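You operate a simulated robot arm through the tools that you are given. There is no shell and no other tool. Be economical: measure what you need, move in short steps, check, and stop when the job is done.

You are at the controls of a simulated robot arm. One attempt, no reset.

Task
Set the press dial to LOW and stand the tray in the nest.
Fine: free the lock lever first and lock it again; the short tray.
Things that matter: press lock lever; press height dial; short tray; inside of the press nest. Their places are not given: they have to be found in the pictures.

It is judged by the outcome, as a careful person would: the job done as asked, and still so three seconds after it is handed in. It fails if anything else is knocked over, pushed out of place, dropped, spilled or broken.

Robot
A 6-joint arm with a two-finger parallel gripper, fixed in place. Base frame: the origin is at the foot of the arm, x ahead of it, y to its left, z up; the work surface is at about z = 0. Lengths are in mm, angles in rad, forces in N, time in s.
With the tool pointing down near the work surface it reaches from about 140 to 580 mm from the base axis. Its first joint turns from -1.152 to 1.152 rad. Payload 2.1 kg.
Tool frame: the origin (TCP) lies between the finger pads and is the grasp point; the fingertips stand 30 mm ahead of it; z points along the fingers, y is the line along which they close. Largest opening 94 mm; finger width 28, thickness 10; the body of the gripper, 50 by 96 mm, starts 55 mm behind the TCP.
Orientation is that of the tool frame in the base frame, as [roll, pitch, yaw] about the fixed x, y, z axes, in that order (R = Rz(yaw) Ry(pitch) Rx(roll)). With the fingers straight down and closing along the base's y, the tool's x points along the base's -x, its y along +y and its z along -z.

Tools
- The arm moves only by the tool play_rows. Its argument "moves" is a list of rows, each a list of 7 numbers: the shift along the tool's x, y, z in units of 250 mm (1.0 is 250 mm), then the turn, a rotation vector about the tool's x, y, z in units of 180 degrees (1.0 is 180 degrees), then the opening, from 0 (shut) to 1 (fully open). In form: [[x, y, z, ax, ay, az, fingers], ...]. A call has 1 to 12 rows; each row is the pose to reach, as a shift and turn from the pose commanded when the call began, along the tool's axes at that moment. A call with a number of a shift or a turn outside -1 to 1 is refused whole. Rows are played at 5 a second. More than 50 mm and 0.15 rad between two rows, or a gripper value outside its range, and nothing of the call is played. Where a pose cannot be reached the arm comes as near as it can. A force on the tool above 50 N (or 10 N above the force at the start of the call, whichever is more), or a blocked arm, ends the call early, and 0.2 s more pass. The fingers move at their own pace (about 72 mm/s each) and stop on an object; they squeeze with about 29 N. The grip force told is the motor's: it shows also when the fingers shut on nothing. Time passes only in rows, and 0.2 s behind the last, so rows that repeat a pose let the fingers close. It gives the time, the measured TCP pose, the force on the tool (base axes), the opening and the grip force at its end, in the units of the frame above (readings bear some noise).
- Cameras (640 x 400 px; columns grow to the right, rows downward): "scene" is fixed at [36, -364, 474.4]; the picture's right is [0.90, -0.44, 0.00], its down [-0.29, -0.60, -0.75] and it looks along [0.33, 0.67, -0.66] (base axes); focal length 214 px, centre (320, 200). "wrist" rides on the gripper at [-37, 0, -58] in the tool frame; the picture's right is [0.00, -1.00, 0.00], its down [0.97, 0.00, -0.24] and it looks along [0.24, 0.00, 0.97] (tool axes); focal length 218 px, centre (320, 200).
- grab_frame(camera): a new picture of that camera. It takes no simulated time.
- locate(camera, pixels): for up to 12 pixels [column, row] of the newest picture of that camera ("zoom" is the newest enlarged one), the place [x, y, z] in the base frame of the surface seen there, good to about 2 mm. It takes no simulated time.
- zoom(camera, box): a new picture of the part [left, top, right, bottom] of that camera's present view, enlarged. It takes no simulated time.
- job_done(): hands the job in; it is judged then, once.

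Work in short steps. Measure before you move; look again where a grasp or a placing could have gone wrong, and mend it. You have 80 turns and 54 pictures in all, those below and enlarged ones among them. Open the gripper and draw the arm clear of the work before you hand the job in, unless the task says otherwise.

The tools are called after "Request:" by a JSON object that holds its "name" and its "arguments". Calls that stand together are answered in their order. play_rows: Moves the arm, as the interface text tells. Its arguments: {"type":"object","properties":{"moves":{"type":"array","items":{"type":"array","items":{"type":"number"}}}},"required":["moves"]} The other tools are called the same way: grab_frame (camera) takes a picture; locate (camera, pixels) gives the place of the surface under pixels of a picture; zoom (camera, box) takes an enlarged picture of a part of a camera's view; job_done () hands the job in.

At the start:

```text
t: 0.0
eef_pos: [232.9, -175.7, 342.9]
ee_rot: [-3.141, 0.0, 3.14]
ft_force: [-0.6, -0.2, 0.0]
gripper_width: 94.1
grasp_force: 0.1
```

scene: 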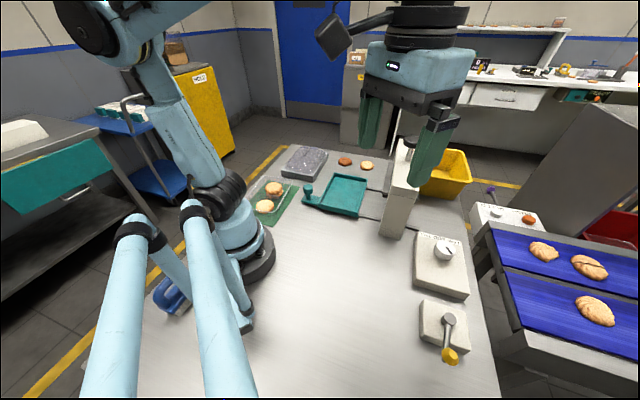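
wrist: 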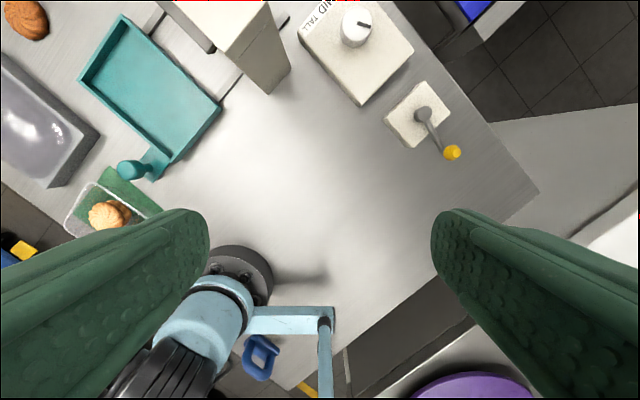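

The scene shows a dial box near (442,255), a lever box near (448,330), a teal tray at (340,195) and a grey item at (303,162). I'll enlarge those parts.

Request:
{"name": "zoom", "arguments": {"camera": "scene", "box": [380, 200, 500, 380]}}

Request:
{"name": "zoom", "arguments": {"camera": "scene", "box": [240, 120, 480, 260]}}

Request:
{"name": "zoom", "arguments": {"camera": "wrist", "box": [280, 0, 480, 180]}}

```text
2.22 times, centred on (440, 290) of scene
```

zoom: 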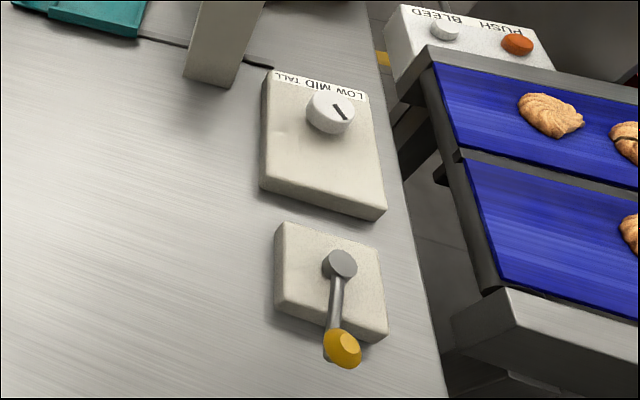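

```text
2.67 times, centred on (360, 190) of scene
```

zoom: 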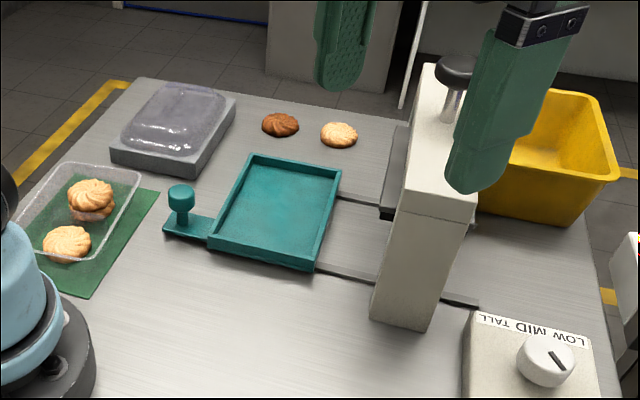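

```text
2.22 times, centred on (380, 90) of wrist
```

zoom: 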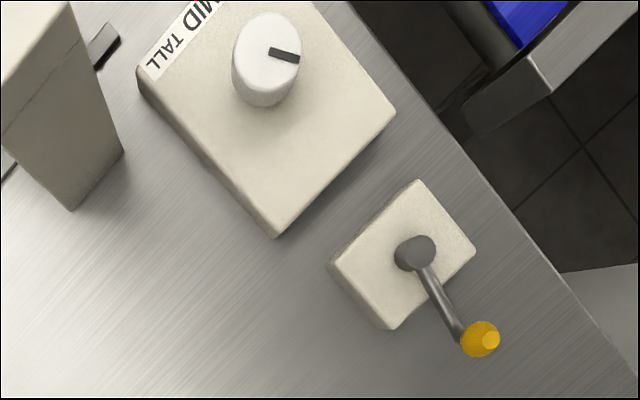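

I locate the key features: dial, lever, trays, nest and press.

Request:
{"name": "locate", "arguments": {"camera": "wrist", "pixels": [[356, 25], [364, 23], [424, 114], [452, 152], [415, 95], [375, 75], [110, 214], [30, 120], [150, 90], [131, 170], [95, 80], [215, 110]]}}

Request:
{"name": "zoom", "arguments": {"camera": "wrist", "box": [0, 0, 240, 240]}}

Request:
{"name": "zoom", "arguments": {"camera": "scene", "box": [240, 130, 360, 230]}}

```text
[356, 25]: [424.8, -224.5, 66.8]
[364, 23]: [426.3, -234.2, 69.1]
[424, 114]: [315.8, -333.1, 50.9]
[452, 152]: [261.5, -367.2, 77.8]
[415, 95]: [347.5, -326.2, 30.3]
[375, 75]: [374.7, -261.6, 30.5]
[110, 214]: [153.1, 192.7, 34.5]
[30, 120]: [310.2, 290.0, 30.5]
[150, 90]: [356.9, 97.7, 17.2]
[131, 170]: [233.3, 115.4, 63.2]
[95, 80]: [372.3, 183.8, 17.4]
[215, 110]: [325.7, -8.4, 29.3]
```

```text
1.67 times, centred on (120, 120) of wrist
```

zoom: 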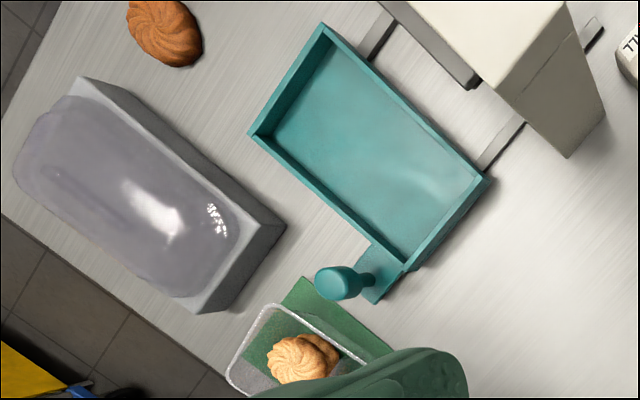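

```text
4.00 times, centred on (300, 180) of scene
```

zoom: 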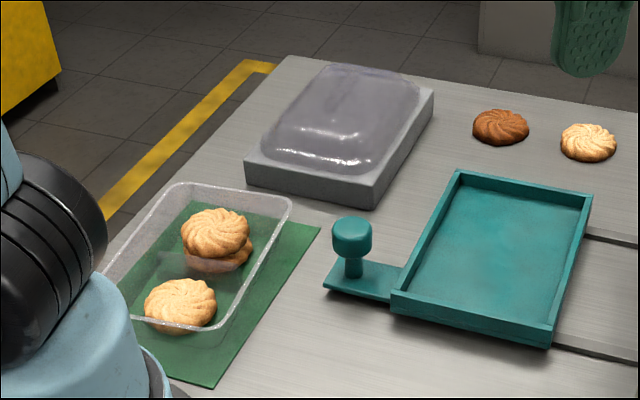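

The teal drawer on the press slide, about (355,100), looks like the nest. The clear cookie tray stands on the green mat at about (150,190). I move above the dial and lever for a closer look.

Request:
{"name": "play_rows", "arguments": {"moves": [[-0.126, -0.075, 0.066, 0, 0, 0, 1], [-0.251, -0.15, 0.133, 0, 0, 0, 1], [-0.377, -0.226, 0.199, 0, 0, 0, 1], [-0.502, -0.301, 0.266, 0, 0, 0, 1], [-0.628, -0.376, 0.332, 0, 0, 0, 1]]}}

Request:
{"name": "grab_frame", "arguments": {"camera": "wrist"}}

```text
t: 1.2
eef_pos: [390.1, -270.5, 261.1]
ee_rot: [-3.141, 0.001, 3.14]
ft_force: [-0.3, 0.1, -0.5]
gripper_width: 93.8
grasp_force: 0.1
```

```text
46 pictures are left
```

wrist: 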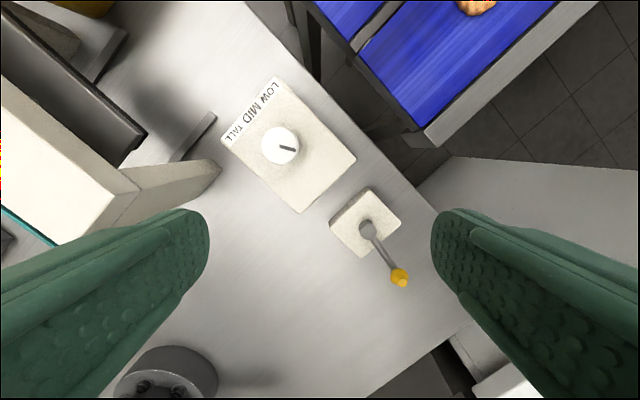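

Request:
{"name": "zoom", "arguments": {"camera": "wrist", "box": [210, 60, 430, 300]}}

Request:
{"name": "zoom", "arguments": {"camera": "wrist", "box": [210, 70, 340, 200]}}

Request:
{"name": "locate", "arguments": {"camera": "wrist", "pixels": [[281, 145], [293, 151], [281, 147], [270, 92], [247, 112], [225, 140], [300, 210], [355, 158], [275, 80], [367, 228], [399, 278], [382, 253]]}}

```text
1.67 times, centred on (320, 180) of wrist
```

zoom: 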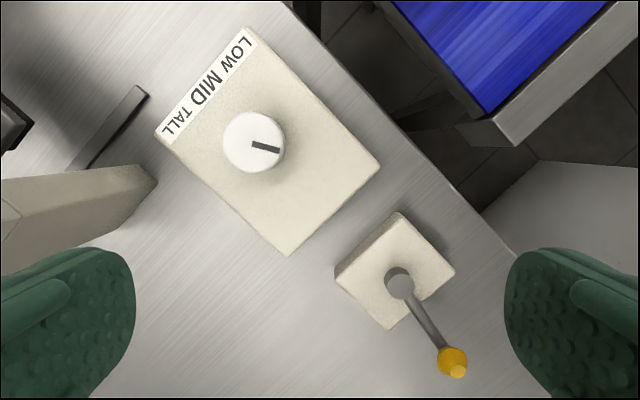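

```text
3.08 times, centred on (275, 135) of wrist
```

zoom: 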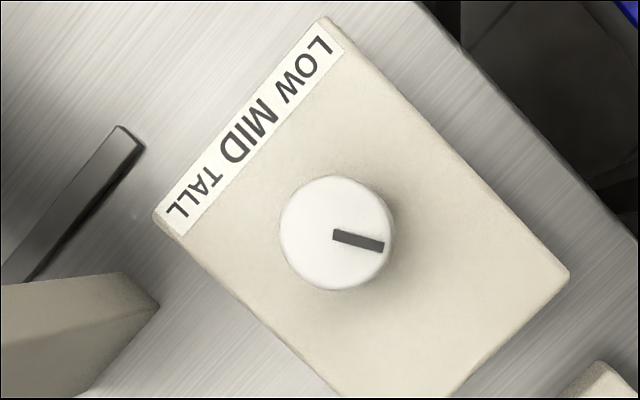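

```text
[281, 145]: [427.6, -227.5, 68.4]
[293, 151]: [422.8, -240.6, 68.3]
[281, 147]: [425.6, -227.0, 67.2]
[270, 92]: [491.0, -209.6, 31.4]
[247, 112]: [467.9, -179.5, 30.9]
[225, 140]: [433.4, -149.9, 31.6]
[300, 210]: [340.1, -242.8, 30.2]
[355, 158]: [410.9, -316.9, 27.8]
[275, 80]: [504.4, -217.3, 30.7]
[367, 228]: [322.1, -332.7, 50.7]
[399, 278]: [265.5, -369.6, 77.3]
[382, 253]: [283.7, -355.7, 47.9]
```

The pointer on the dial runs from its centre to about (293,151), away from the label strip. I take a scene picture to note the press and dial before touching anything.

Request:
{"name": "grab_frame", "arguments": {"camera": "scene"}}

Request:
{"name": "zoom", "arguments": {"camera": "scene", "box": [330, 110, 490, 260]}}

```text
43 pictures are left
```

scene: 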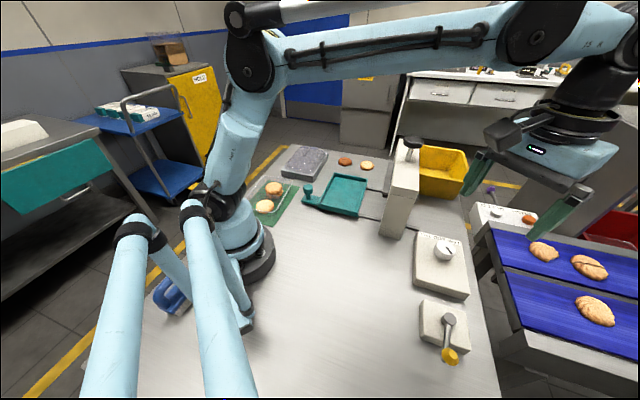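

```text
2.67 times, centred on (410, 185) of scene
```

zoom: 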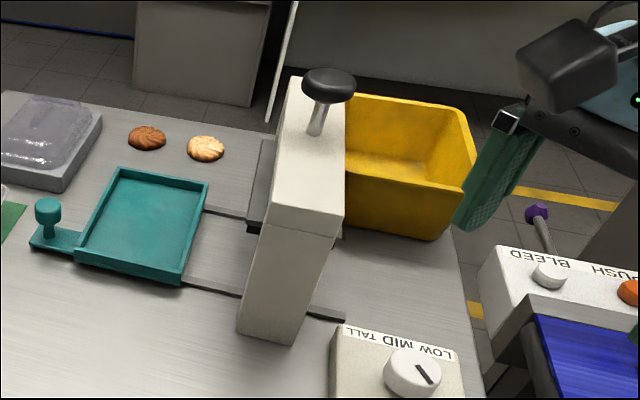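

The press top and nest are noted. Next is the lever knob at about (264,-368,77): I move above it with the finger line across the lever, then look again.

Request:
{"name": "play_rows", "arguments": {"moves": [[0.084, -0.066, 0.074, 0, 0, -0.03, 1], [0.168, -0.131, 0.148, 0, 0, -0.06, 1], [0.252, -0.197, 0.222, 0, 0, -0.09, 1], [0.336, -0.263, 0.296, 0, 0, -0.12, 1], [0.42, -0.328, 0.35, 0, 0, -0.15, 0.7], [0.504, -0.394, 0.4, 0, 0, -0.178, 0.6]]}}

Request:
{"name": "grab_frame", "arguments": {"camera": "wrist"}}

```text
t: 2.6
eef_pos: [261.7, -368.2, 159.8]
ee_rot: [3.141, 0.001, -2.581]
ft_force: [-0.1, 0.7, 0.1]
gripper_width: 56.1
grasp_force: 0.1
```

```text
41 pictures are left
```

wrist: 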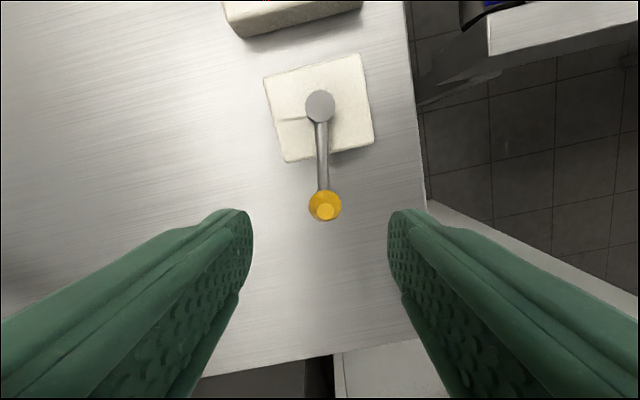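

A faint mark leads left from the hub at (290,118). I enlarge it and locate the knob.

Request:
{"name": "zoom", "arguments": {"camera": "wrist", "box": [250, 50, 390, 230]}}

Request:
{"name": "locate", "arguments": {"camera": "wrist", "pixels": [[325, 200], [325, 212], [310, 206], [341, 206], [320, 105], [320, 92], [322, 150], [285, 119]]}}

```text
2.22 times, centred on (320, 140) of wrist
```

zoom: 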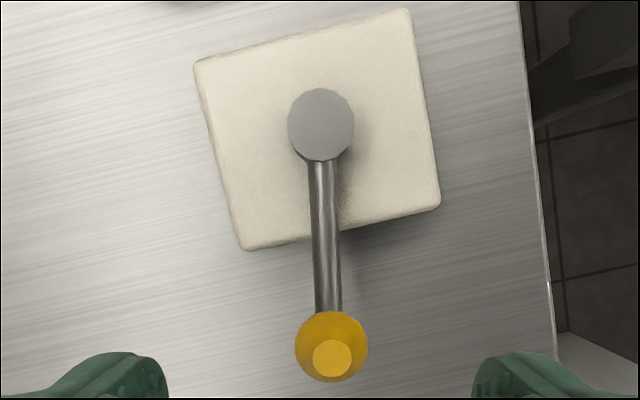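

```text
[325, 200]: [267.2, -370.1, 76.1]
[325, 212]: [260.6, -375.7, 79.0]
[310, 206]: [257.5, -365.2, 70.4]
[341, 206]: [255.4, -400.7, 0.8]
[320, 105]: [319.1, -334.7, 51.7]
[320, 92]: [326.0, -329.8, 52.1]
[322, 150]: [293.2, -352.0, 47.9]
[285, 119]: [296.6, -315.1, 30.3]
```

The hub axis is about (320,-334) and the knob centre about (263,-372,72). I lower over the knob and grip it.

Request:
{"name": "play_rows", "arguments": {"moves": [[0.002, -0.01, 0.12, 0, 0, 0, 0.6], [0.004, -0.016, 0.24, 0, 0, 0, 0.6], [0.004, -0.016, 0.35, 0, 0, 0, 0.6], [0.004, -0.016, 0.35, 0, 0, 0, 0], [0.004, -0.016, 0.35, 0, 0, 0, 0]]}}

```text
t: 3.8
eef_pos: [264.4, -371.2, 73.2]
ee_rot: [3.14, 0.001, -2.581]
ft_force: [-4.8, 5.8, -3.2]
gripper_width: 23.1
grasp_force: 44.9
```

The knob is held at 23 mm. I test a small swing of about 15 mm along the tool's +y, following the arc.

Request:
{"name": "play_rows", "arguments": {"moves": [[0, 0.015, 0, 0, 0, -0.018, 0], [-0.002, 0.03, 0, 0, 0, -0.036, 0], [-0.005, 0.045, 0, 0, 0, -0.053, 0], [-0.009, 0.06, 0, 0, 0, -0.07, 0]]}}

```text
t: 4.8
eef_pos: [258.1, -360.3, 73.4]
ee_rot: [-3.139, -0.002, -2.363]
ft_force: [1.5, -14.5, 15.6]
gripper_width: 23.0
grasp_force: 45.1
```

The tool moved about 12.6 mm with moderate force. I look to see whether the lever came along.

Request:
{"name": "zoom", "arguments": {"camera": "wrist", "box": [200, 0, 440, 260]}}

Request:
{"name": "zoom", "arguments": {"camera": "scene", "box": [390, 220, 500, 380]}}

```text
1.54 times, centred on (320, 130) of wrist
```

zoom: 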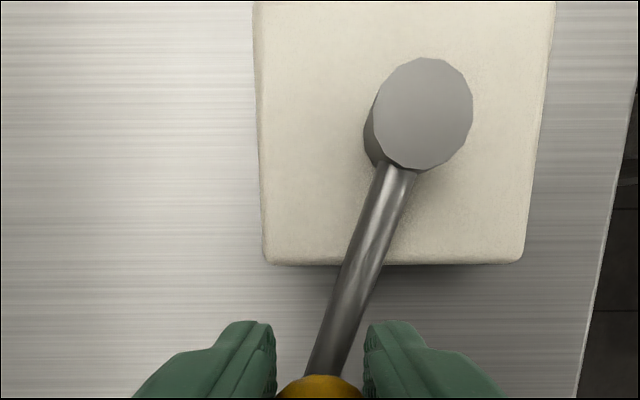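

```text
2.50 times, centred on (445, 300) of scene
```

zoom: 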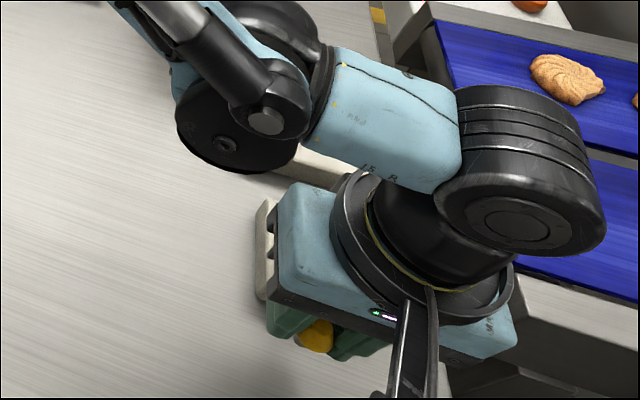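

The lever swung clockwise with the gripper by 11°. I carry on clockwise around the hub, now turning the wrist with it.

Request:
{"name": "play_rows", "arguments": {"moves": [[-0.016, 0.032, -0.004, 0, 0, 0.045, 0], [-0.036, 0.063, -0.004, 0, 0, 0.09, 0], [-0.061, 0.091, -0.004, 0, 0, 0.135, 0], [-0.09, 0.116, -0.004, 0, 0, 0.18, 0], [-0.121, 0.136, -0.004, 0, 0, 0.225, 0]]}}

```text
t: 6.0
eef_pos: [256.5, -313.9, 73.0]
ee_rot: [-3.139, -0.006, -3.076]
ft_force: [-10.8, -15.8, -18.7]
gripper_width: 23.7
grasp_force: 44.8
```

It went round to about 162° without a stop, with the force rising somewhat. I look at it.

Request:
{"name": "zoom", "arguments": {"camera": "wrist", "box": [200, 0, 440, 260]}}

```text
1.54 times, centred on (320, 130) of wrist
```

zoom: 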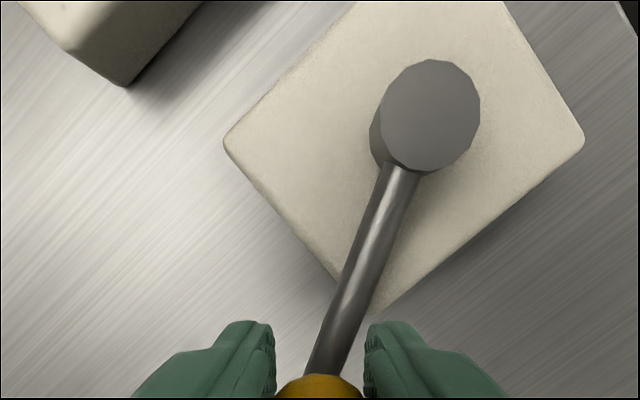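

I carry on clockwise, watching for a stop.

Request:
{"name": "play_rows", "arguments": {"moves": [[-0.016, 0.034, 0, 0, 0, 0.045, 0], [-0.036, 0.065, 0, 0, 0, 0.09, 0], [-0.061, 0.093, 0, 0, 0, 0.135, 0], [-0.09, 0.117, 0, 0, 0, 0.18, 0]]}}

```text
t: 7.0
eef_pos: [274.4, -287.2, 74.2]
ee_rot: [-3.13, -0.002, 2.645]
ft_force: [-17.2, -35.1, 13.1]
gripper_width: 23.0
grasp_force: 44.6
```

The lever seems to have reached a stop near 134° (39 N resistance, 5 mm lag). I open, rise, and look.

Request:
{"name": "play_rows", "arguments": {"moves": [[0.008, -0.016, 0, 0, 0, 0, 0], [0.008, -0.016, 0, 0, 0, 0, 0.55], [0.008, -0.016, 0, 0, 0, 0, 0.55], [0.008, -0.016, -0.12, 0, 0, 0, 0.55], [0.008, -0.016, -0.3, 0, 0, 0, 0.55], [-0.02, -0.016, -0.45, 0, 0, 0, 0.55]]}}

Request:
{"name": "grab_frame", "arguments": {"camera": "wrist"}}

```text
t: 8.4
eef_pos: [278.3, -288.5, 185.2]
ee_rot: [-3.141, 0.0, 2.647]
ft_force: [0.1, 0.1, 0.8]
gripper_width: 51.7
grasp_force: 0.0
```

```text
36 pictures are left
```

wrist: 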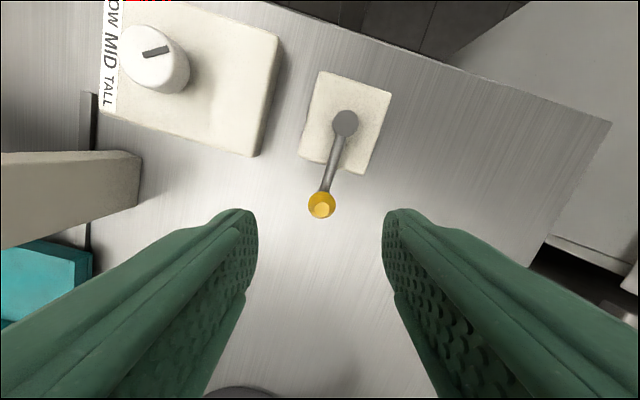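

The lever stayed where it was put. I locate knob and hub, the dial, and the nearest corner of the press column.

Request:
{"name": "locate", "arguments": {"camera": "wrist", "pixels": [[321, 205], [345, 120], [332, 170], [150, 52], [168, 47], [130, 40], [138, 205], [140, 152], [30, 155], [100, 95]]}}

Request:
{"name": "zoom", "arguments": {"camera": "wrist", "box": [80, 0, 280, 160]}}

Request:
{"name": "grab_frame", "arguments": {"camera": "scene"}}

```text
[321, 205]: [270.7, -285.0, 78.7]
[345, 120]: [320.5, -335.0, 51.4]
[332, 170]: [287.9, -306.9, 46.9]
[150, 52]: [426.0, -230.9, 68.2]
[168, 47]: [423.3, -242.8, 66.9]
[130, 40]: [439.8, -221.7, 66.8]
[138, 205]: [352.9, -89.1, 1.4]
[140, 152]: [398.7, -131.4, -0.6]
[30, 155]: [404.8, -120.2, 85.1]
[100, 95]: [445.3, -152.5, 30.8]
```

```text
2.50 times, centred on (180, 80) of wrist
```

zoom: 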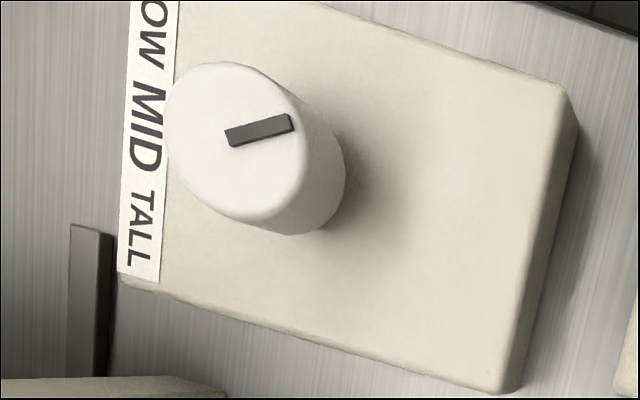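

```text
34 pictures are left
```

scene: 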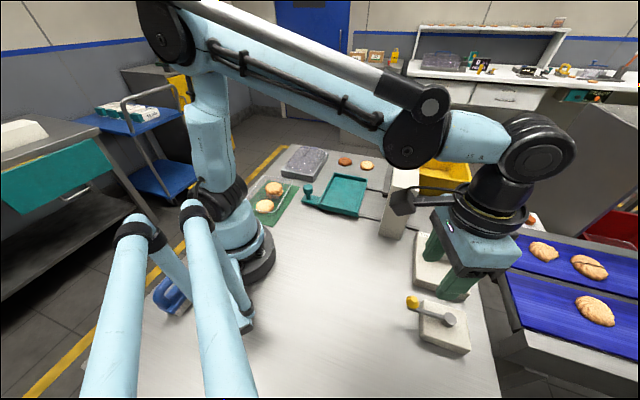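

The lever is now at 135°, its free side. I go above the dial at (427,-229) and lower with the fingertips just above its box.

Request:
{"name": "play_rows", "arguments": {"moves": [[-0.103, 0.123, 0.03, 0, 0, 0, 0.75], [-0.206, 0.246, 0.06, 0, 0, 0, 0.75], [-0.308, 0.369, 0.1, 0, 0, 0, 0.75], [-0.411, 0.492, 0.14, 0, 0, 0, 0.75], [-0.411, 0.492, 0.14, 0, 0, 0, 0.75]]}}

Request:
{"name": "grab_frame", "arguments": {"camera": "wrist"}}

```text
t: 9.6
eef_pos: [427.9, -229.7, 150.5]
ee_rot: [-3.139, -0.002, 2.648]
ft_force: [-0.1, -0.1, 0.2]
gripper_width: 70.4
grasp_force: 0.0
```

```text
33 pictures are left
```

wrist: 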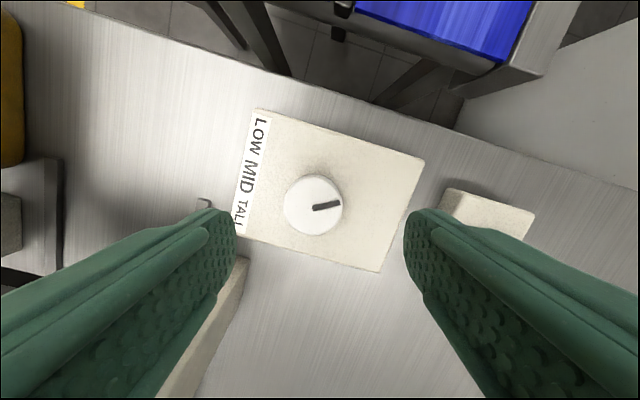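

The dial top at (314,205) lies between the fingers. I lower 84 mm to TCP z about 66 and close.

Request:
{"name": "play_rows", "arguments": {"moves": [[-0.002, 0, 0.11, 0, 0, 0, 0.75], [-0.002, 0, 0.22, 0, 0, 0, 0.75], [-0.002, 0, 0.338, 0, 0, 0, 0.75], [-0.002, 0, 0.338, 0, 0, 0, 0.3], [-0.002, 0, 0.338, 0, 0, 0, 0.2], [-0.002, 0, 0.338, 0, 0, 0, 0.2]]}}

```text
t: 11.0
eef_pos: [429.4, -226.4, 66.5]
ee_rot: [3.135, 0.0, 2.654]
ft_force: [15.9, 25.3, -8.9]
gripper_width: 41.2
grasp_force: 44.6
```

The fingers met the dial about 3.5 mm off centre (30 N along the tool's y), so I shift to relieve that, then test a 16° counter-clockwise turn.

Request:
{"name": "play_rows", "arguments": {"moves": [[0, 0.014, 0, 0, 0, 0, 0.2], [0, 0.014, 0, 0, 0, -0.03, 0.2], [0, 0.014, 0, 0, 0, -0.06, 0.2], [0, 0.014, 0, 0, 0, -0.09, 0.2]]}}

Request:
{"name": "zoom", "arguments": {"camera": "wrist", "box": [200, 80, 440, 320]}}

```text
t: 12.0
eef_pos: [430.8, -225.6, 64.8]
ee_rot: [3.14, -0.001, 2.932]
ft_force: [7.4, 11.8, -18.7]
gripper_width: 41.3
grasp_force: 44.8
```

```text
1.67 times, centred on (320, 200) of wrist
```

zoom: 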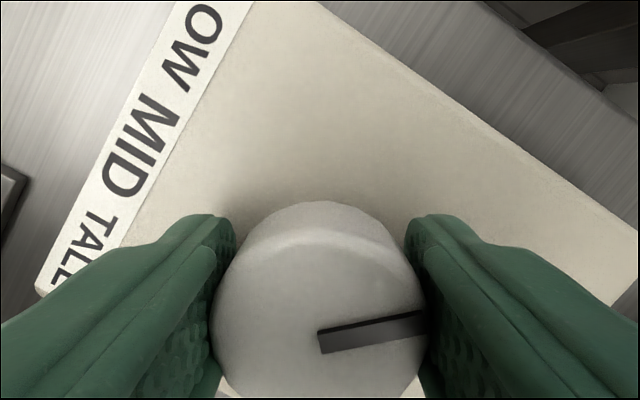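

The dial turned with the gripper (pointer still about 12° above right in the picture). I go on counter-clockwise by 40°.

Request:
{"name": "play_rows", "arguments": {"moves": [[-0.002, 0.005, -0.003, 0, 0, -0.045, 0.2], [-0.002, 0.005, -0.003, 0, 0, -0.09, 0.2], [-0.002, 0.005, -0.003, 0, 0, -0.135, 0.2], [-0.002, 0.005, -0.003, 0, 0, -0.18, 0.2], [-0.002, 0.005, -0.003, 0, 0, -0.225, 0.2]]}}

Request:
{"name": "zoom", "arguments": {"camera": "wrist", "box": [200, 80, 440, 320]}}

```text
t: 13.2
eef_pos: [430.0, -222.2, 68.2]
ee_rot: [3.133, -0.003, -2.64]
ft_force: [-17.5, 23.8, -15.0]
gripper_width: 41.3
grasp_force: 45.1
```

```text
1.67 times, centred on (320, 200) of wrist
```

zoom: 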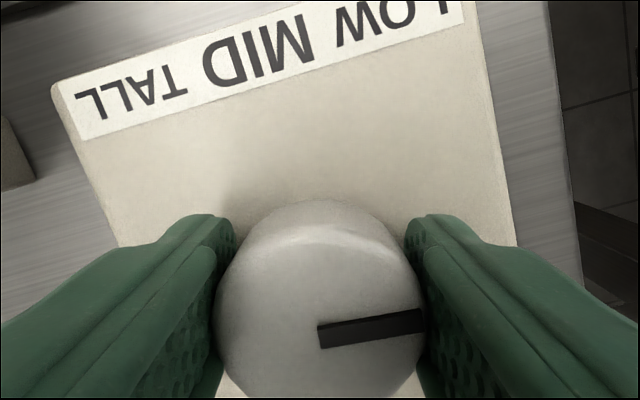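

The dial keeps turning smoothly (57° so far). Side force shows again, so I check that the dial box itself has not shifted by locating its label corners.

Request:
{"name": "locate", "arguments": {"camera": "zoom", "pixels": [[58, 88], [84, 136], [465, 22], [335, 280], [320, 340], [320, 225], [395, 330]]}}

Request:
{"name": "grab_frame", "arguments": {"camera": "scene"}}

```text
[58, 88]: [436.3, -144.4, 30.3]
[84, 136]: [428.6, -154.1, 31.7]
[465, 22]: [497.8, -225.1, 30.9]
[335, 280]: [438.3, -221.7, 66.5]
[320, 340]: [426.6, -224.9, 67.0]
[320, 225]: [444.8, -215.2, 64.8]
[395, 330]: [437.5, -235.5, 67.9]
```

```text
30 pictures are left
```

scene: 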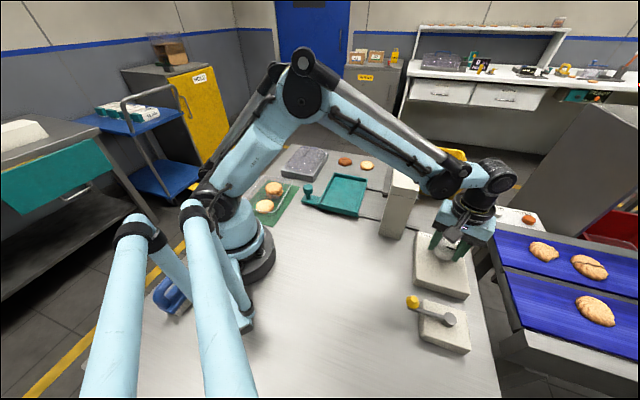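

The box has not moved (label corners agree within reading noise). I relieve the side load and turn a further 56°.

Request:
{"name": "play_rows", "arguments": {"moves": [[0, 0.01, 0.002, 0, 0, -0.045, 0.2], [0, 0.01, 0.002, 0, 0, -0.09, 0.2], [0, 0.01, 0.002, 0, 0, -0.135, 0.2], [0.003, 0.008, 0.002, 0, 0, -0.18, 0.2], [0.006, 0.006, 0.002, 0, 0, -0.225, 0.2], [0.006, 0.004, 0.002, 0, 0, -0.27, 0.2], [0.006, 0.002, 0.002, 0, 0, -0.311, 0.2]]}}

Request:
{"name": "zoom", "arguments": {"camera": "wrist", "box": [200, 80, 440, 320]}}

```text
t: 14.8
eef_pos: [426.8, -225.1, 67.4]
ee_rot: [3.13, 0.002, -1.668]
ft_force: [-26.5, 12.7, -1.9]
gripper_width: 41.2
grasp_force: 45.5
```

```text
1.67 times, centred on (320, 200) of wrist
```

zoom: 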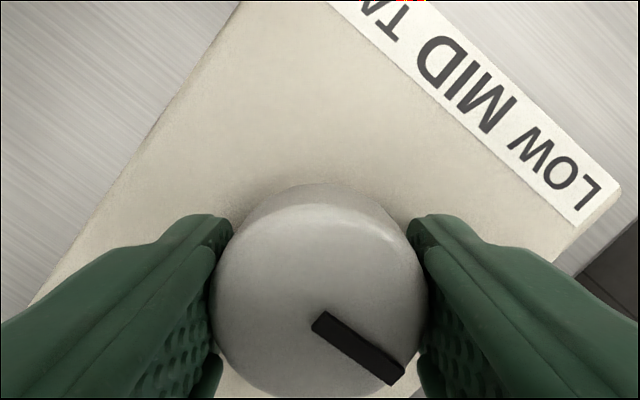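

The pointer slipped in the grip, so the dial met a stop at about -42°. Before going on I check whether the press itself shows the setting.

Request:
{"name": "zoom", "arguments": {"camera": "scene", "box": [330, 110, 490, 260]}}

Request:
{"name": "locate", "arguments": {"camera": "wrist", "pixels": [[320, 276], [366, 302], [330, 283], [356, 300], [318, 240]]}}

```text
2.67 times, centred on (410, 185) of scene
```

zoom: 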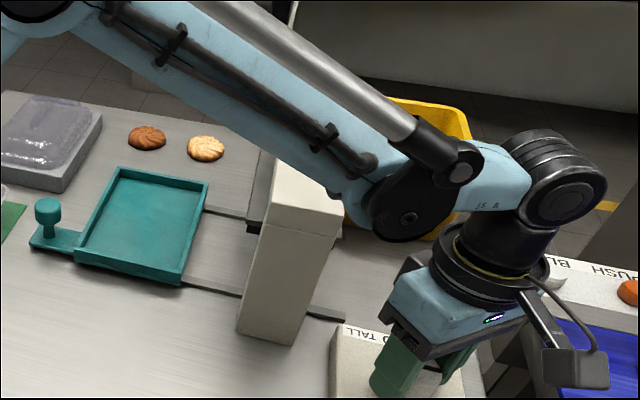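

```text
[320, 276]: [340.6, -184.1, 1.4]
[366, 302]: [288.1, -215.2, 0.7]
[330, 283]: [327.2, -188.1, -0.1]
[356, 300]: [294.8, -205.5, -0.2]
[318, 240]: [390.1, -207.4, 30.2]
```

I open a little to relieve the load, take a picture to read the pointer's stop angle, then regrip.

Request:
{"name": "play_rows", "arguments": {"moves": [[0, 0, 0, 0, 0, 0, 0.65], [0, 0, 0, 0, 0, 0, 0.65], [0, 0, -0.15, 0, 0, 0, 0.65], [0, 0, -0.3, 0, 0, 0, 0.65]]}}

Request:
{"name": "zoom", "arguments": {"camera": "wrist", "box": [220, 110, 420, 310]}}

```text
t: 15.8
eef_pos: [429.8, -222.9, 142.8]
ee_rot: [-3.141, 0.001, -1.669]
ft_force: [-0.1, -0.1, 0.4]
gripper_width: 60.9
grasp_force: 0.0
```

```text
2.00 times, centred on (320, 210) of wrist
```

zoom: 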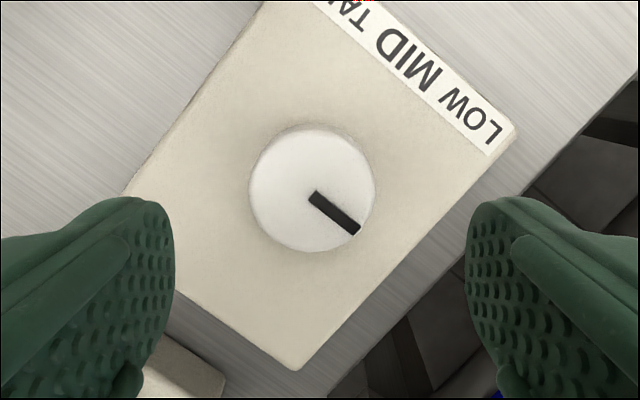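

I measure the pointer, the rim and the box edges in this clean view.

Request:
{"name": "locate", "arguments": {"camera": "zoom", "pixels": [[314, 196], [355, 229], [256, 188], [370, 190], [313, 133], [313, 245], [508, 135], [310, 355], [485, 125], [405, 50], [350, 10], [465, 105]]}}

```text
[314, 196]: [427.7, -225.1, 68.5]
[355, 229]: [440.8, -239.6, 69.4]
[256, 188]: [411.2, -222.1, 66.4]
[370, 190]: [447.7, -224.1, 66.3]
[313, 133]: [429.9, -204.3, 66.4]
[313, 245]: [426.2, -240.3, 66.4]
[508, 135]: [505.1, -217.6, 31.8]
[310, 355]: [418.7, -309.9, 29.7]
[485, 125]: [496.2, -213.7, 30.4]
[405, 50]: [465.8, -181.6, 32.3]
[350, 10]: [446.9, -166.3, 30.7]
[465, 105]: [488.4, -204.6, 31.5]
```

Knob centre is about (429.5,-222.7), right under the tool; the stop angle is about -45°. I regrip there and turn clockwise to find the range and other settings.

Request:
{"name": "play_rows", "arguments": {"moves": [[0, 0, 0.15, 0, 0, 0, 0.65], [0, 0, 0.3, 0, 0, 0, 0.65], [0, 0, 0.3, 0, 0, 0, 0.2], [0, 0, 0.3, 0, 0, 0, 0.2], [0, 0, 0.3, 0, 0, 0.045, 0.2], [0, 0, 0.3, 0, 0, 0.09, 0.2], [0, 0, 0.3, 0, 0, 0.135, 0.2], [0, 0, 0.3, 0, 0, 0.18, 0.2], [0, 0, 0.3, 0, 0, 0.225, 0.2], [0, 0, 0.3, 0, 0, 0.27, 0.2], [0, 0, 0.3, 0, 0, 0.315, 0.2], [0, 0, 0.3, 0, 0, 0.36, 0.2]]}}

Request:
{"name": "zoom", "arguments": {"camera": "wrist", "box": [200, 80, 440, 320]}}

```text
t: 18.4
eef_pos: [428.1, -224.2, 66.3]
ee_rot: [3.135, -0.005, -2.802]
ft_force: [-25.9, -0.6, 4.5]
gripper_width: 41.1
grasp_force: 45.1
```

```text
1.67 times, centred on (320, 200) of wrist
```

zoom: 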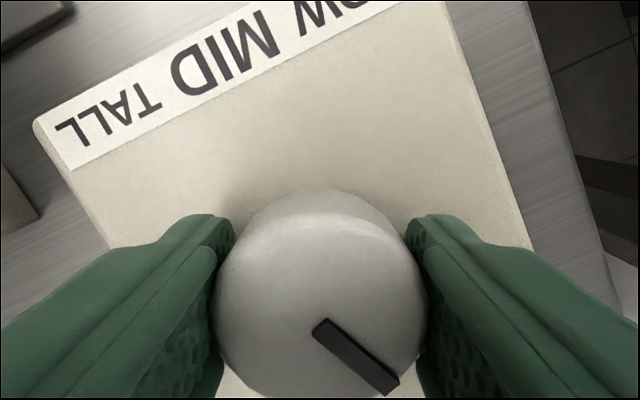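

The dial follows (pointer same in the grip). I continue clockwise 64°.

Request:
{"name": "play_rows", "arguments": {"moves": [[0, 0, 0, 0, 0, 0.045, 0.2], [0, 0, 0, 0, 0, 0.09, 0.2], [0, 0, 0, 0, 0, 0.135, 0.2], [0, 0, 0, 0, 0, 0.18, 0.2], [0, 0, 0, 0, 0, 0.225, 0.2], [0, 0, 0, 0, 0, 0.27, 0.2], [0, 0, 0, 0, 0, 0.315, 0.2], [0, 0, 0, 0, 0, 0.36, 0.2]]}}

Request:
{"name": "zoom", "arguments": {"camera": "wrist", "box": [200, 80, 440, 320]}}

```text
t: 20.2
eef_pos: [428.4, -227.0, 67.3]
ee_rot: [-3.138, 0.007, 2.351]
ft_force: [-3.6, -21.3, 2.7]
gripper_width: 41.2
grasp_force: 45.1
```

```text
1.67 times, centred on (320, 200) of wrist
```

zoom: 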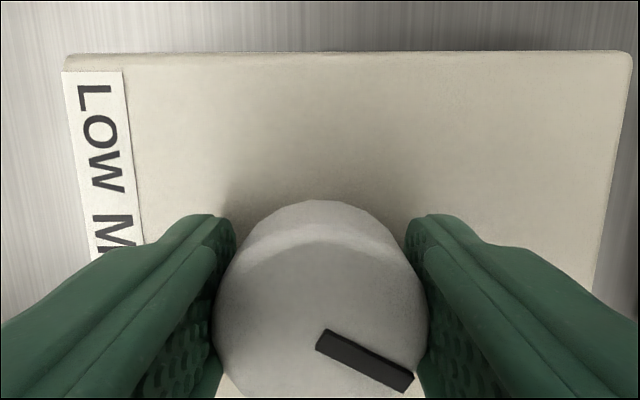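

The pointer slipped about 14° in the grip, so there is probably a stop near -160°. I turn 16° further to confirm, then release and rise for a clean look.

Request:
{"name": "play_rows", "arguments": {"moves": [[0, 0, 0, 0, 0, 0.045, 0.2], [0, 0, 0, 0, 0, 0.09, 0.2], [0, 0, 0, 0, 0, 0.09, 0.65], [0, 0, 0, 0, 0, 0.09, 0.65], [0, 0, -0.15, 0, 0, 0.05, 0.65], [0, 0, -0.3, 0, 0, 0, 0.65], [0, 0, -0.4, 0, 0, 0, 0.65]]}}

Request:
{"name": "zoom", "arguments": {"camera": "wrist", "box": [210, 90, 430, 310]}}

```text
refused: row 6 steps farther than a row can; nothing moved
```

```text
1.82 times, centred on (320, 200) of wrist
```

zoom: 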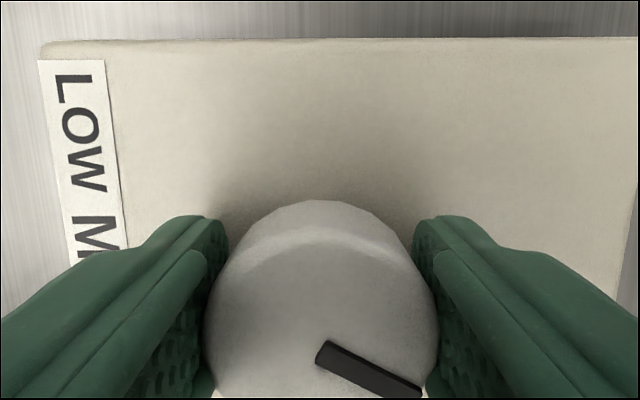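

One row turned too far; I split the return turn into smaller steps and repeat.

Request:
{"name": "play_rows", "arguments": {"moves": [[0, 0, 0, 0, 0, 0.04, 0.2], [0, 0, 0, 0, 0, 0.08, 0.2], [0, 0, 0, 0, 0, 0.08, 0.65], [0, 0, 0, 0, 0, 0.08, 0.65], [0, 0, -0.15, 0, 0, 0.08, 0.65], [0, 0, -0.3, 0, 0, 0.04, 0.65], [0, 0, -0.4, 0, 0, 0, 0.65]]}}

Request:
{"name": "zoom", "arguments": {"camera": "wrist", "box": [210, 90, 430, 310]}}

```text
t: 21.8
eef_pos: [428.7, -223.0, 166.8]
ee_rot: [-3.141, -0.001, 2.356]
ft_force: [0.8, 0.4, 0.0]
gripper_width: 61.2
grasp_force: 0.1
```

```text
1.82 times, centred on (320, 200) of wrist
```

zoom: 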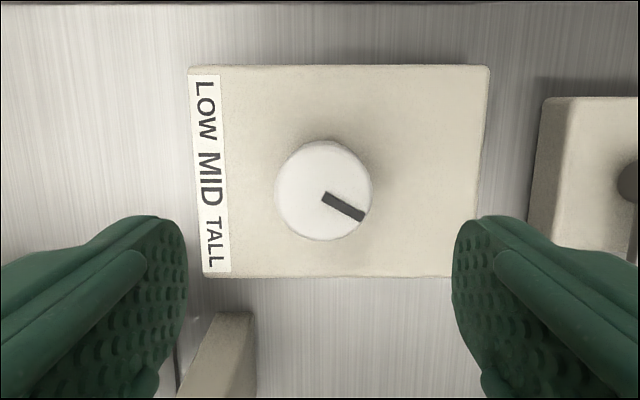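

At this stop the pointer sits about 27° below the box axis, at about -162°; the range is about 118° and the starting angle was its middle. I check the press for any visible height change at this end.

Request:
{"name": "zoom", "arguments": {"camera": "scene", "box": [330, 110, 490, 260]}}

```text
2.67 times, centred on (410, 185) of scene
```

zoom: 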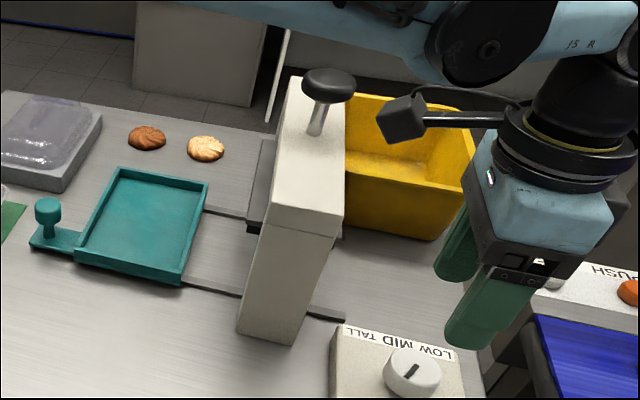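

The press shows no change, so the label is the guide. Read from its own side, LOW is at the left end, and the counter-clockwise end makes the pointer point left towards LOW; the other end leans to TALL. I regrip and turn back counter-clockwise, feeling for detents on the way.

Request:
{"name": "play_rows", "arguments": {"moves": [[0, 0, 0.2, 0, 0, 0, 0.65], [0, 0, 0.4, 0, 0, 0, 0.65], [0, 0, 0.4, 0, 0, 0, 0.2], [0, 0, 0.4, 0, 0, 0, 0.2], [0, 0, 0.4, 0, 0, -0.045, 0.2], [0, 0, 0.4, 0, 0, -0.09, 0.2], [0, 0, 0.4, 0, 0, -0.135, 0.2], [0, 0, 0.4, 0, 0, -0.18, 0.2], [0, 0, 0.4, 0, 0, -0.225, 0.2], [0, 0, 0.4, 0, 0, -0.27, 0.2], [0, 0, 0.4, 0, 0, -0.315, 0.2], [0, 0, 0.4, 0, 0, -0.36, 0.2]]}}

Request:
{"name": "play_rows", "arguments": {"moves": [[0, 0, 0, 0, 0, -0.045, 0.2], [0, 0, 0, 0, 0, -0.09, 0.2], [0, 0, 0, 0, 0, -0.135, 0.2], [0, 0, 0, 0, 0, -0.18, 0.2], [0, 0, 0, 0, 0, -0.2, 0.2], [0, 0, 0, 0, 0, -0.2, 0.65], [0, 0, 0, 0, 0, -0.2, 0.65], [0, 0, -0.15, 0, 0, -0.2, 0.65], [0, 0, -0.3, 0, 0, -0.2, 0.65]]}}

Request:
{"name": "zoom", "arguments": {"camera": "wrist", "box": [210, 90, 430, 310]}}

```text
t: 24.4
eef_pos: [426.8, -223.3, 66.7]
ee_rot: [3.137, -0.003, -2.796]
ft_force: [-20.2, 3.6, 32.9]
gripper_width: 41.0
grasp_force: 44.9
```

```text
t: 26.4
eef_pos: [428.9, -223.9, 142.6]
ee_rot: [-3.141, 0.0, -2.169]
ft_force: [-0.3, 0.1, 0.4]
gripper_width: 61.0
grasp_force: 0.0
```

```text
1.82 times, centred on (320, 200) of wrist
```

zoom: 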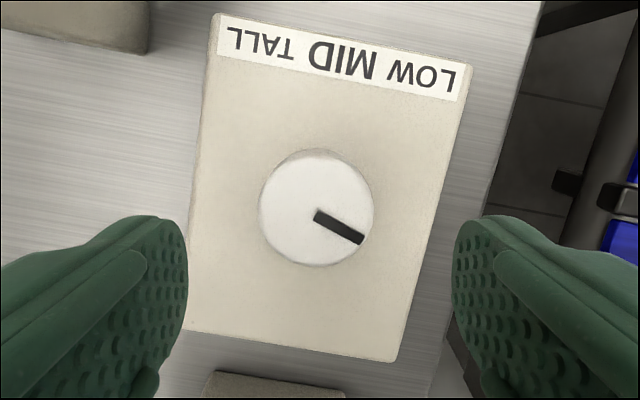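

No detents: the pointer stayed at about -63°, 18° short of the stop. I regrip and turn to the counter-clockwise end (LOW), then release and check.

Request:
{"name": "play_rows", "arguments": {"moves": [[0, 0, 0.15, 0, 0, 0, 0.65], [0, 0, 0.3, 0, 0, 0, 0.65], [0, 0, 0.3, 0, 0, 0, 0.2], [0, 0, 0.3, 0, 0, 0, 0.2], [0, 0, 0.3, 0, 0, -0.04, 0.2], [0, 0, 0.3, 0, 0, -0.08, 0.2], [0, 0, 0.3, 0, 0, -0.105, 0.2], [0, 0, 0.3, 0, 0, -0.105, 0.65], [0, 0, 0.3, 0, 0, -0.105, 0.65], [0, 0, 0.15, 0, 0, -0.105, 0.65], [0, 0, 0, 0, 0, -0.105, 0.65]]}}

Request:
{"name": "zoom", "arguments": {"camera": "wrist", "box": [210, 90, 430, 310]}}

```text
t: 28.8
eef_pos: [428.5, -222.3, 140.4]
ee_rot: [-3.14, 0.001, -1.84]
ft_force: [0.4, 0.1, -0.4]
gripper_width: 61.2
grasp_force: 0.1
```

```text
1.82 times, centred on (320, 200) of wrist
```

zoom: 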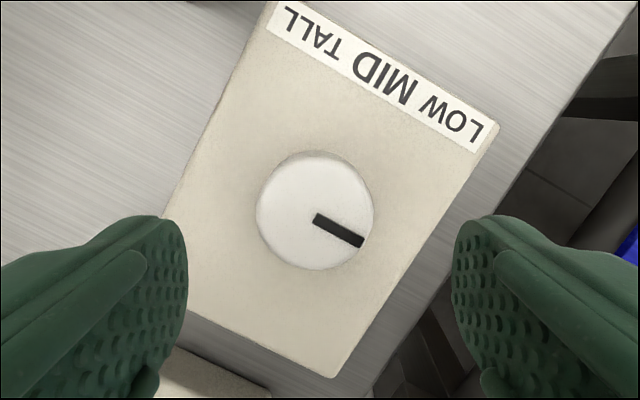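

The pointer is now at about -44°, parallel to the strip and pointing to its LOW end. I move back to the lever knob at (271,-285), turning the wrist back on the way.

Request:
{"name": "play_rows", "arguments": {"moves": [[0.034, 0.045, -0.04, 0, 0, 0.047, 0.6], [0.068, 0.09, -0.04, 0, 0, 0.094, 0.6], [0.103, 0.135, -0.04, 0, 0, 0.141, 0.6], [0.137, 0.179, -0.04, 0, 0, 0.188, 0.6], [0.171, 0.224, -0.04, 0, 0, 0.235, 0.6], [0.206, 0.269, -0.04, 0, 0, 0.282, 0.6], [0.24, 0.314, -0.04, 0, 0, 0.329, 0.6], [0.274, 0.359, -0.04, 0, 0, 0.376, 0.6], [0.308, 0.404, -0.04, 0, 0, 0.423, 0.6], [0.343, 0.448, -0.04, 0, 0, 0.47, 0.6], [0.377, 0.493, -0.04, 0, 0, 0.517, 0.6], [0.411, 0.538, -0.04, 0, 0, 0.564, 0.6]]}}

Request:
{"name": "grab_frame", "arguments": {"camera": "wrist"}}

Request:
{"name": "locate", "arguments": {"camera": "wrist", "pixels": [[320, 205], [325, 200], [315, 210]]}}

```text
t: 31.4
eef_pos: [272.8, -285.5, 152.4]
ee_rot: [3.141, 0.0, 2.668]
ft_force: [-0.1, -0.2, 1.4]
gripper_width: 56.6
grasp_force: 0.1
```

```text
19 pictures are left
```

wrist: 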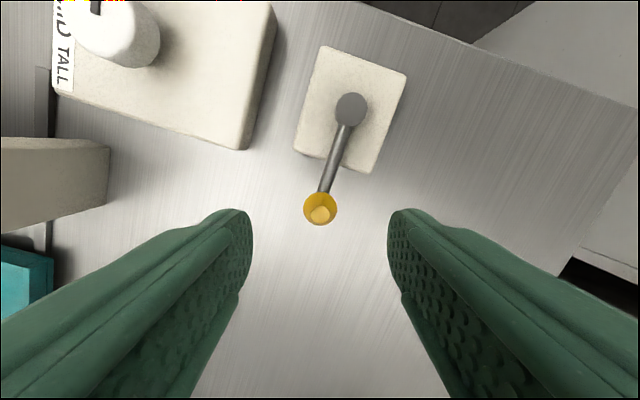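

```text
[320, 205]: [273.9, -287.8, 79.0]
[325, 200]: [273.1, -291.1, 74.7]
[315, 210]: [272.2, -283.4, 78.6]
```

The knob is centred at (320,207). I lower, grip it and swing the lever back counter-clockwise around the hub.

Request:
{"name": "play_rows", "arguments": {"moves": [[0, 0, 0.16, 0, 0, 0, 0.6], [0, 0, 0.32, 0, 0, 0, 0.6], [0, 0, 0.32, 0, 0, 0, 0], [0, 0, 0.32, 0, 0, 0, 0], [0.011, -0.046, 0.32, 0, 0, -0.04, 0], [0.015, -0.089, 0.32, 0, 0, -0.08, 0], [0.011, -0.132, 0.32, 0, 0, -0.12, 0], [0.001, -0.173, 0.32, 0, 0, -0.16, 0], [-0.015, -0.212, 0.32, 0, 0, -0.2, 0], [-0.038, -0.249, 0.32, 0, 0, -0.24, 0], [-0.065, -0.281, 0.32, 0, 0, -0.28, 0], [-0.098, -0.309, 0.32, 0, 0, -0.32, 0]]}}

```text
t: 34.0
eef_pos: [260.5, -367.6, 72.7]
ee_rot: [-3.142, 0.003, -2.604]
ft_force: [7.8, 9.3, 7.6]
gripper_width: 23.1
grasp_force: 44.8
```

It has come round to about 209°. I push on to its stop at the locked side.

Request:
{"name": "play_rows", "arguments": {"moves": [[-0.001, -0.028, 0, 0, 0, -0.015, 0], [-0.005, -0.056, 0, 0, 0, -0.03, 0], [-0.008, -0.075, 0, 0, 0, -0.04, 0]]}}

```text
t: 34.6
eef_pos: [262.9, -372.9, 71.3]
ee_rot: [3.114, 0.002, -2.521]
ft_force: [-7.9, 15.1, 3.3]
gripper_width: 23.5
grasp_force: 45.1
stopped in row 3: the force on the tool passed its limit (the readings are from after the stop); the commanded pose is now the measured one
```

It met the stop at (263,-373), the original locked angle. I open, rise and check.

Request:
{"name": "play_rows", "arguments": {"moves": [[0, 0, 0, 0, 0, 0, 0.6], [0, 0, 0, 0, 0, 0, 0.6], [0, 0, -0.15, 0, 0, 0, 0.6], [0, 0, -0.33, 0, 0, 0, 0.6], [-0.1, 0, -0.5, 0, 0, 0, 0.6]]}}

Request:
{"name": "grab_frame", "arguments": {"camera": "wrist"}}

Request:
{"name": "zoom", "arguments": {"camera": "scene", "box": [235, 150, 395, 250]}}

```text
t: 35.8
eef_pos: [286.5, -362.2, 201.9]
ee_rot: [3.122, 0.002, -2.522]
ft_force: [-0.4, -0.3, -0.4]
gripper_width: 56.7
grasp_force: 0.0
```

```text
18 pictures are left
```

wrist: 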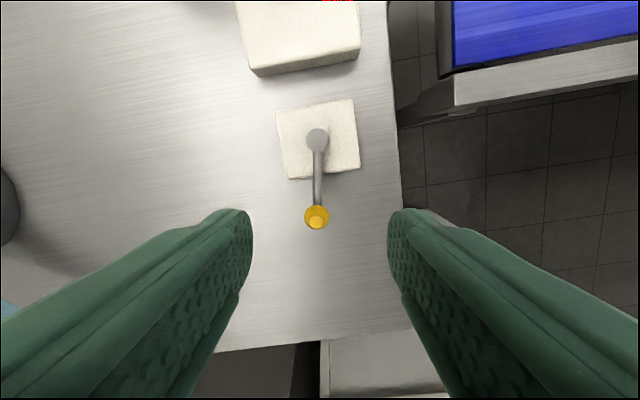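

```text
4.00 times, centred on (315, 200) of scene
```

zoom: 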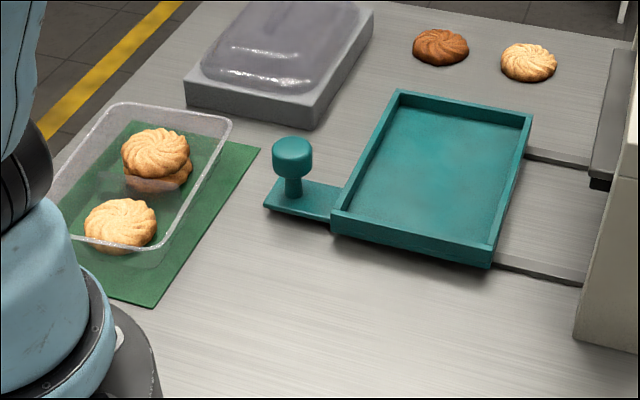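

The lever is locked again at its old angle. Now the tray: I locate the rim of the clear tray and the nest corners in this enlarged picture.

Request:
{"name": "locate", "arguments": {"camera": "zoom", "pixels": [[120, 105], [229, 121], [165, 243], [200, 180], [155, 150], [120, 218], [400, 93], [530, 117], [491, 262], [334, 216], [430, 170], [292, 150]]}}

```text
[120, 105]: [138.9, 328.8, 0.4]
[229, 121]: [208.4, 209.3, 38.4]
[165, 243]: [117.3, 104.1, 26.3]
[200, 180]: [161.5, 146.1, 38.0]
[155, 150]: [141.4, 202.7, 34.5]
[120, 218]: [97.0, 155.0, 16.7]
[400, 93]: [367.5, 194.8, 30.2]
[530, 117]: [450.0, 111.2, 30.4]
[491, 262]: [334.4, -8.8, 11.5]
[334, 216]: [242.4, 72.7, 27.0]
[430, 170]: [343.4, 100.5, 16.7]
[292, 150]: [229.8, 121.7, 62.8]
```

The tray's rim stands at z 38 and its long side runs at about 49°. I carry the open gripper over there in two stages, high above everything.

Request:
{"name": "play_rows", "arguments": {"moves": [[-0.04, 0.08, -0.1, 0.003, 0, 0.03, 0.6], [-0.12, 0.24, -0.16, 0.006, 0, 0.06, 0.8], [-0.21, 0.41, -0.2, 0.006, 0, 0.09, 1], [-0.3, 0.58, -0.2, 0.006, 0, 0.12, 1], [-0.39, 0.75, -0.2, 0.006, 0, 0.16, 1], [-0.48, 0.92, -0.2, 0.006, 0, 0.197, 1]]}}

```text
t: 37.2
eef_pos: [249.8, -104.2, 252.6]
ee_rot: [-3.141, -0.003, -3.14]
ft_force: [1.1, 0.9, -0.3]
gripper_width: 93.9
grasp_force: 0.2
```

Level again at (250,-104,253). Second stage, to above the tray area.

Request:
{"name": "play_rows", "arguments": {"moves": [[0.033, 0.163, -0.01, 0, 0, 0, 1], [0.066, 0.326, -0.02, 0, 0, 0, 1], [0.1, 0.489, -0.03, 0, 0, 0, 1], [0.133, 0.652, -0.03, 0, 0, 0, 1], [0.166, 0.815, -0.03, 0, 0, 0, 1], [0.2, 0.977, -0.03, 0, 0, 0, 1]]}}

Request:
{"name": "grab_frame", "arguments": {"camera": "wrist"}}

```text
t: 38.6
eef_pos: [197.0, 136.9, 259.6]
ee_rot: [-3.138, -0.005, -3.14]
ft_force: [-0.5, 0.2, 0.3]
gripper_width: 93.9
grasp_force: 0.0
```

```text
16 pictures are left
```

wrist: 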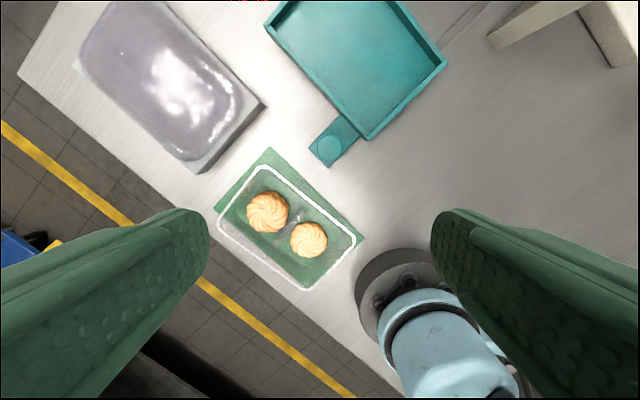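

The whole tray is visible, rim corners near (268,166), (356,240), (306,289), (219,226). I locate rim and cookies in an enlarged view.

Request:
{"name": "zoom", "arguments": {"camera": "wrist", "box": [200, 130, 380, 300]}}

Request:
{"name": "locate", "arguments": {"camera": "wrist", "pixels": [[268, 165], [312, 200], [355, 240], [333, 264], [306, 288], [262, 256], [219, 224], [242, 193], [267, 212], [310, 239], [298, 215]]}}

```text
2.35 times, centred on (290, 215) of wrist
```

zoom: 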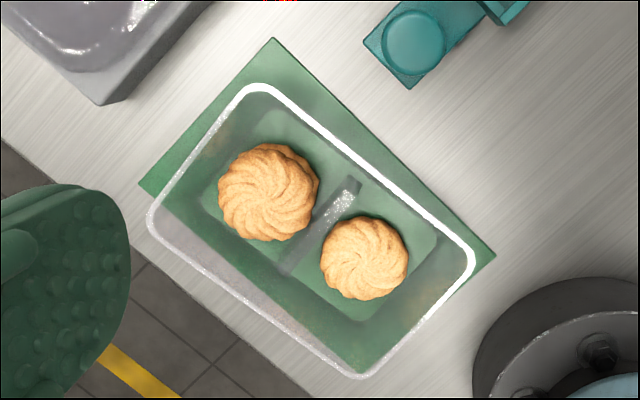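

```text
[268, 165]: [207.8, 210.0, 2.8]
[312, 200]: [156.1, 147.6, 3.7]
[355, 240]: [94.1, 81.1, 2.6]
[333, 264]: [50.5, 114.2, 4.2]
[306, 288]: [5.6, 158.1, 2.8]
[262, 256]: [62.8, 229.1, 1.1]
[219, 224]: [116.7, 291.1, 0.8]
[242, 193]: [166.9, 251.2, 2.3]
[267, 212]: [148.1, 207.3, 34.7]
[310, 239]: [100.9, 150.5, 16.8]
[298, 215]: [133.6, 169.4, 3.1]
```

Correcting for the rim height (z 38), the tray is about 153×106 mm, centred near (121,180), long axis 49°. That is too wide to span, so I'll pinch its long wall on the side nearer the nest at about (164,148). I locate the nest and press edges for the placing.

Request:
{"name": "locate", "arguments": {"camera": "wrist", "pixels": [[445, 62], [438, 62], [370, 139], [369, 131], [266, 27], [273, 29], [490, 38], [540, 12], [600, 60], [400, 20], [330, 147], [520, 8]]}}

```text
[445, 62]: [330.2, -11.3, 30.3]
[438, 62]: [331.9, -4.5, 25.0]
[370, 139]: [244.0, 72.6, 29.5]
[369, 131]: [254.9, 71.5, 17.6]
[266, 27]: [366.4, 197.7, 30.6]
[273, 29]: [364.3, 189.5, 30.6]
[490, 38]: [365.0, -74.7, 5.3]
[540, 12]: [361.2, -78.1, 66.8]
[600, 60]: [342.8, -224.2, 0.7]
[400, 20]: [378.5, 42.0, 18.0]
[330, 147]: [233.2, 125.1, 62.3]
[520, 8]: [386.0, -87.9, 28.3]
```

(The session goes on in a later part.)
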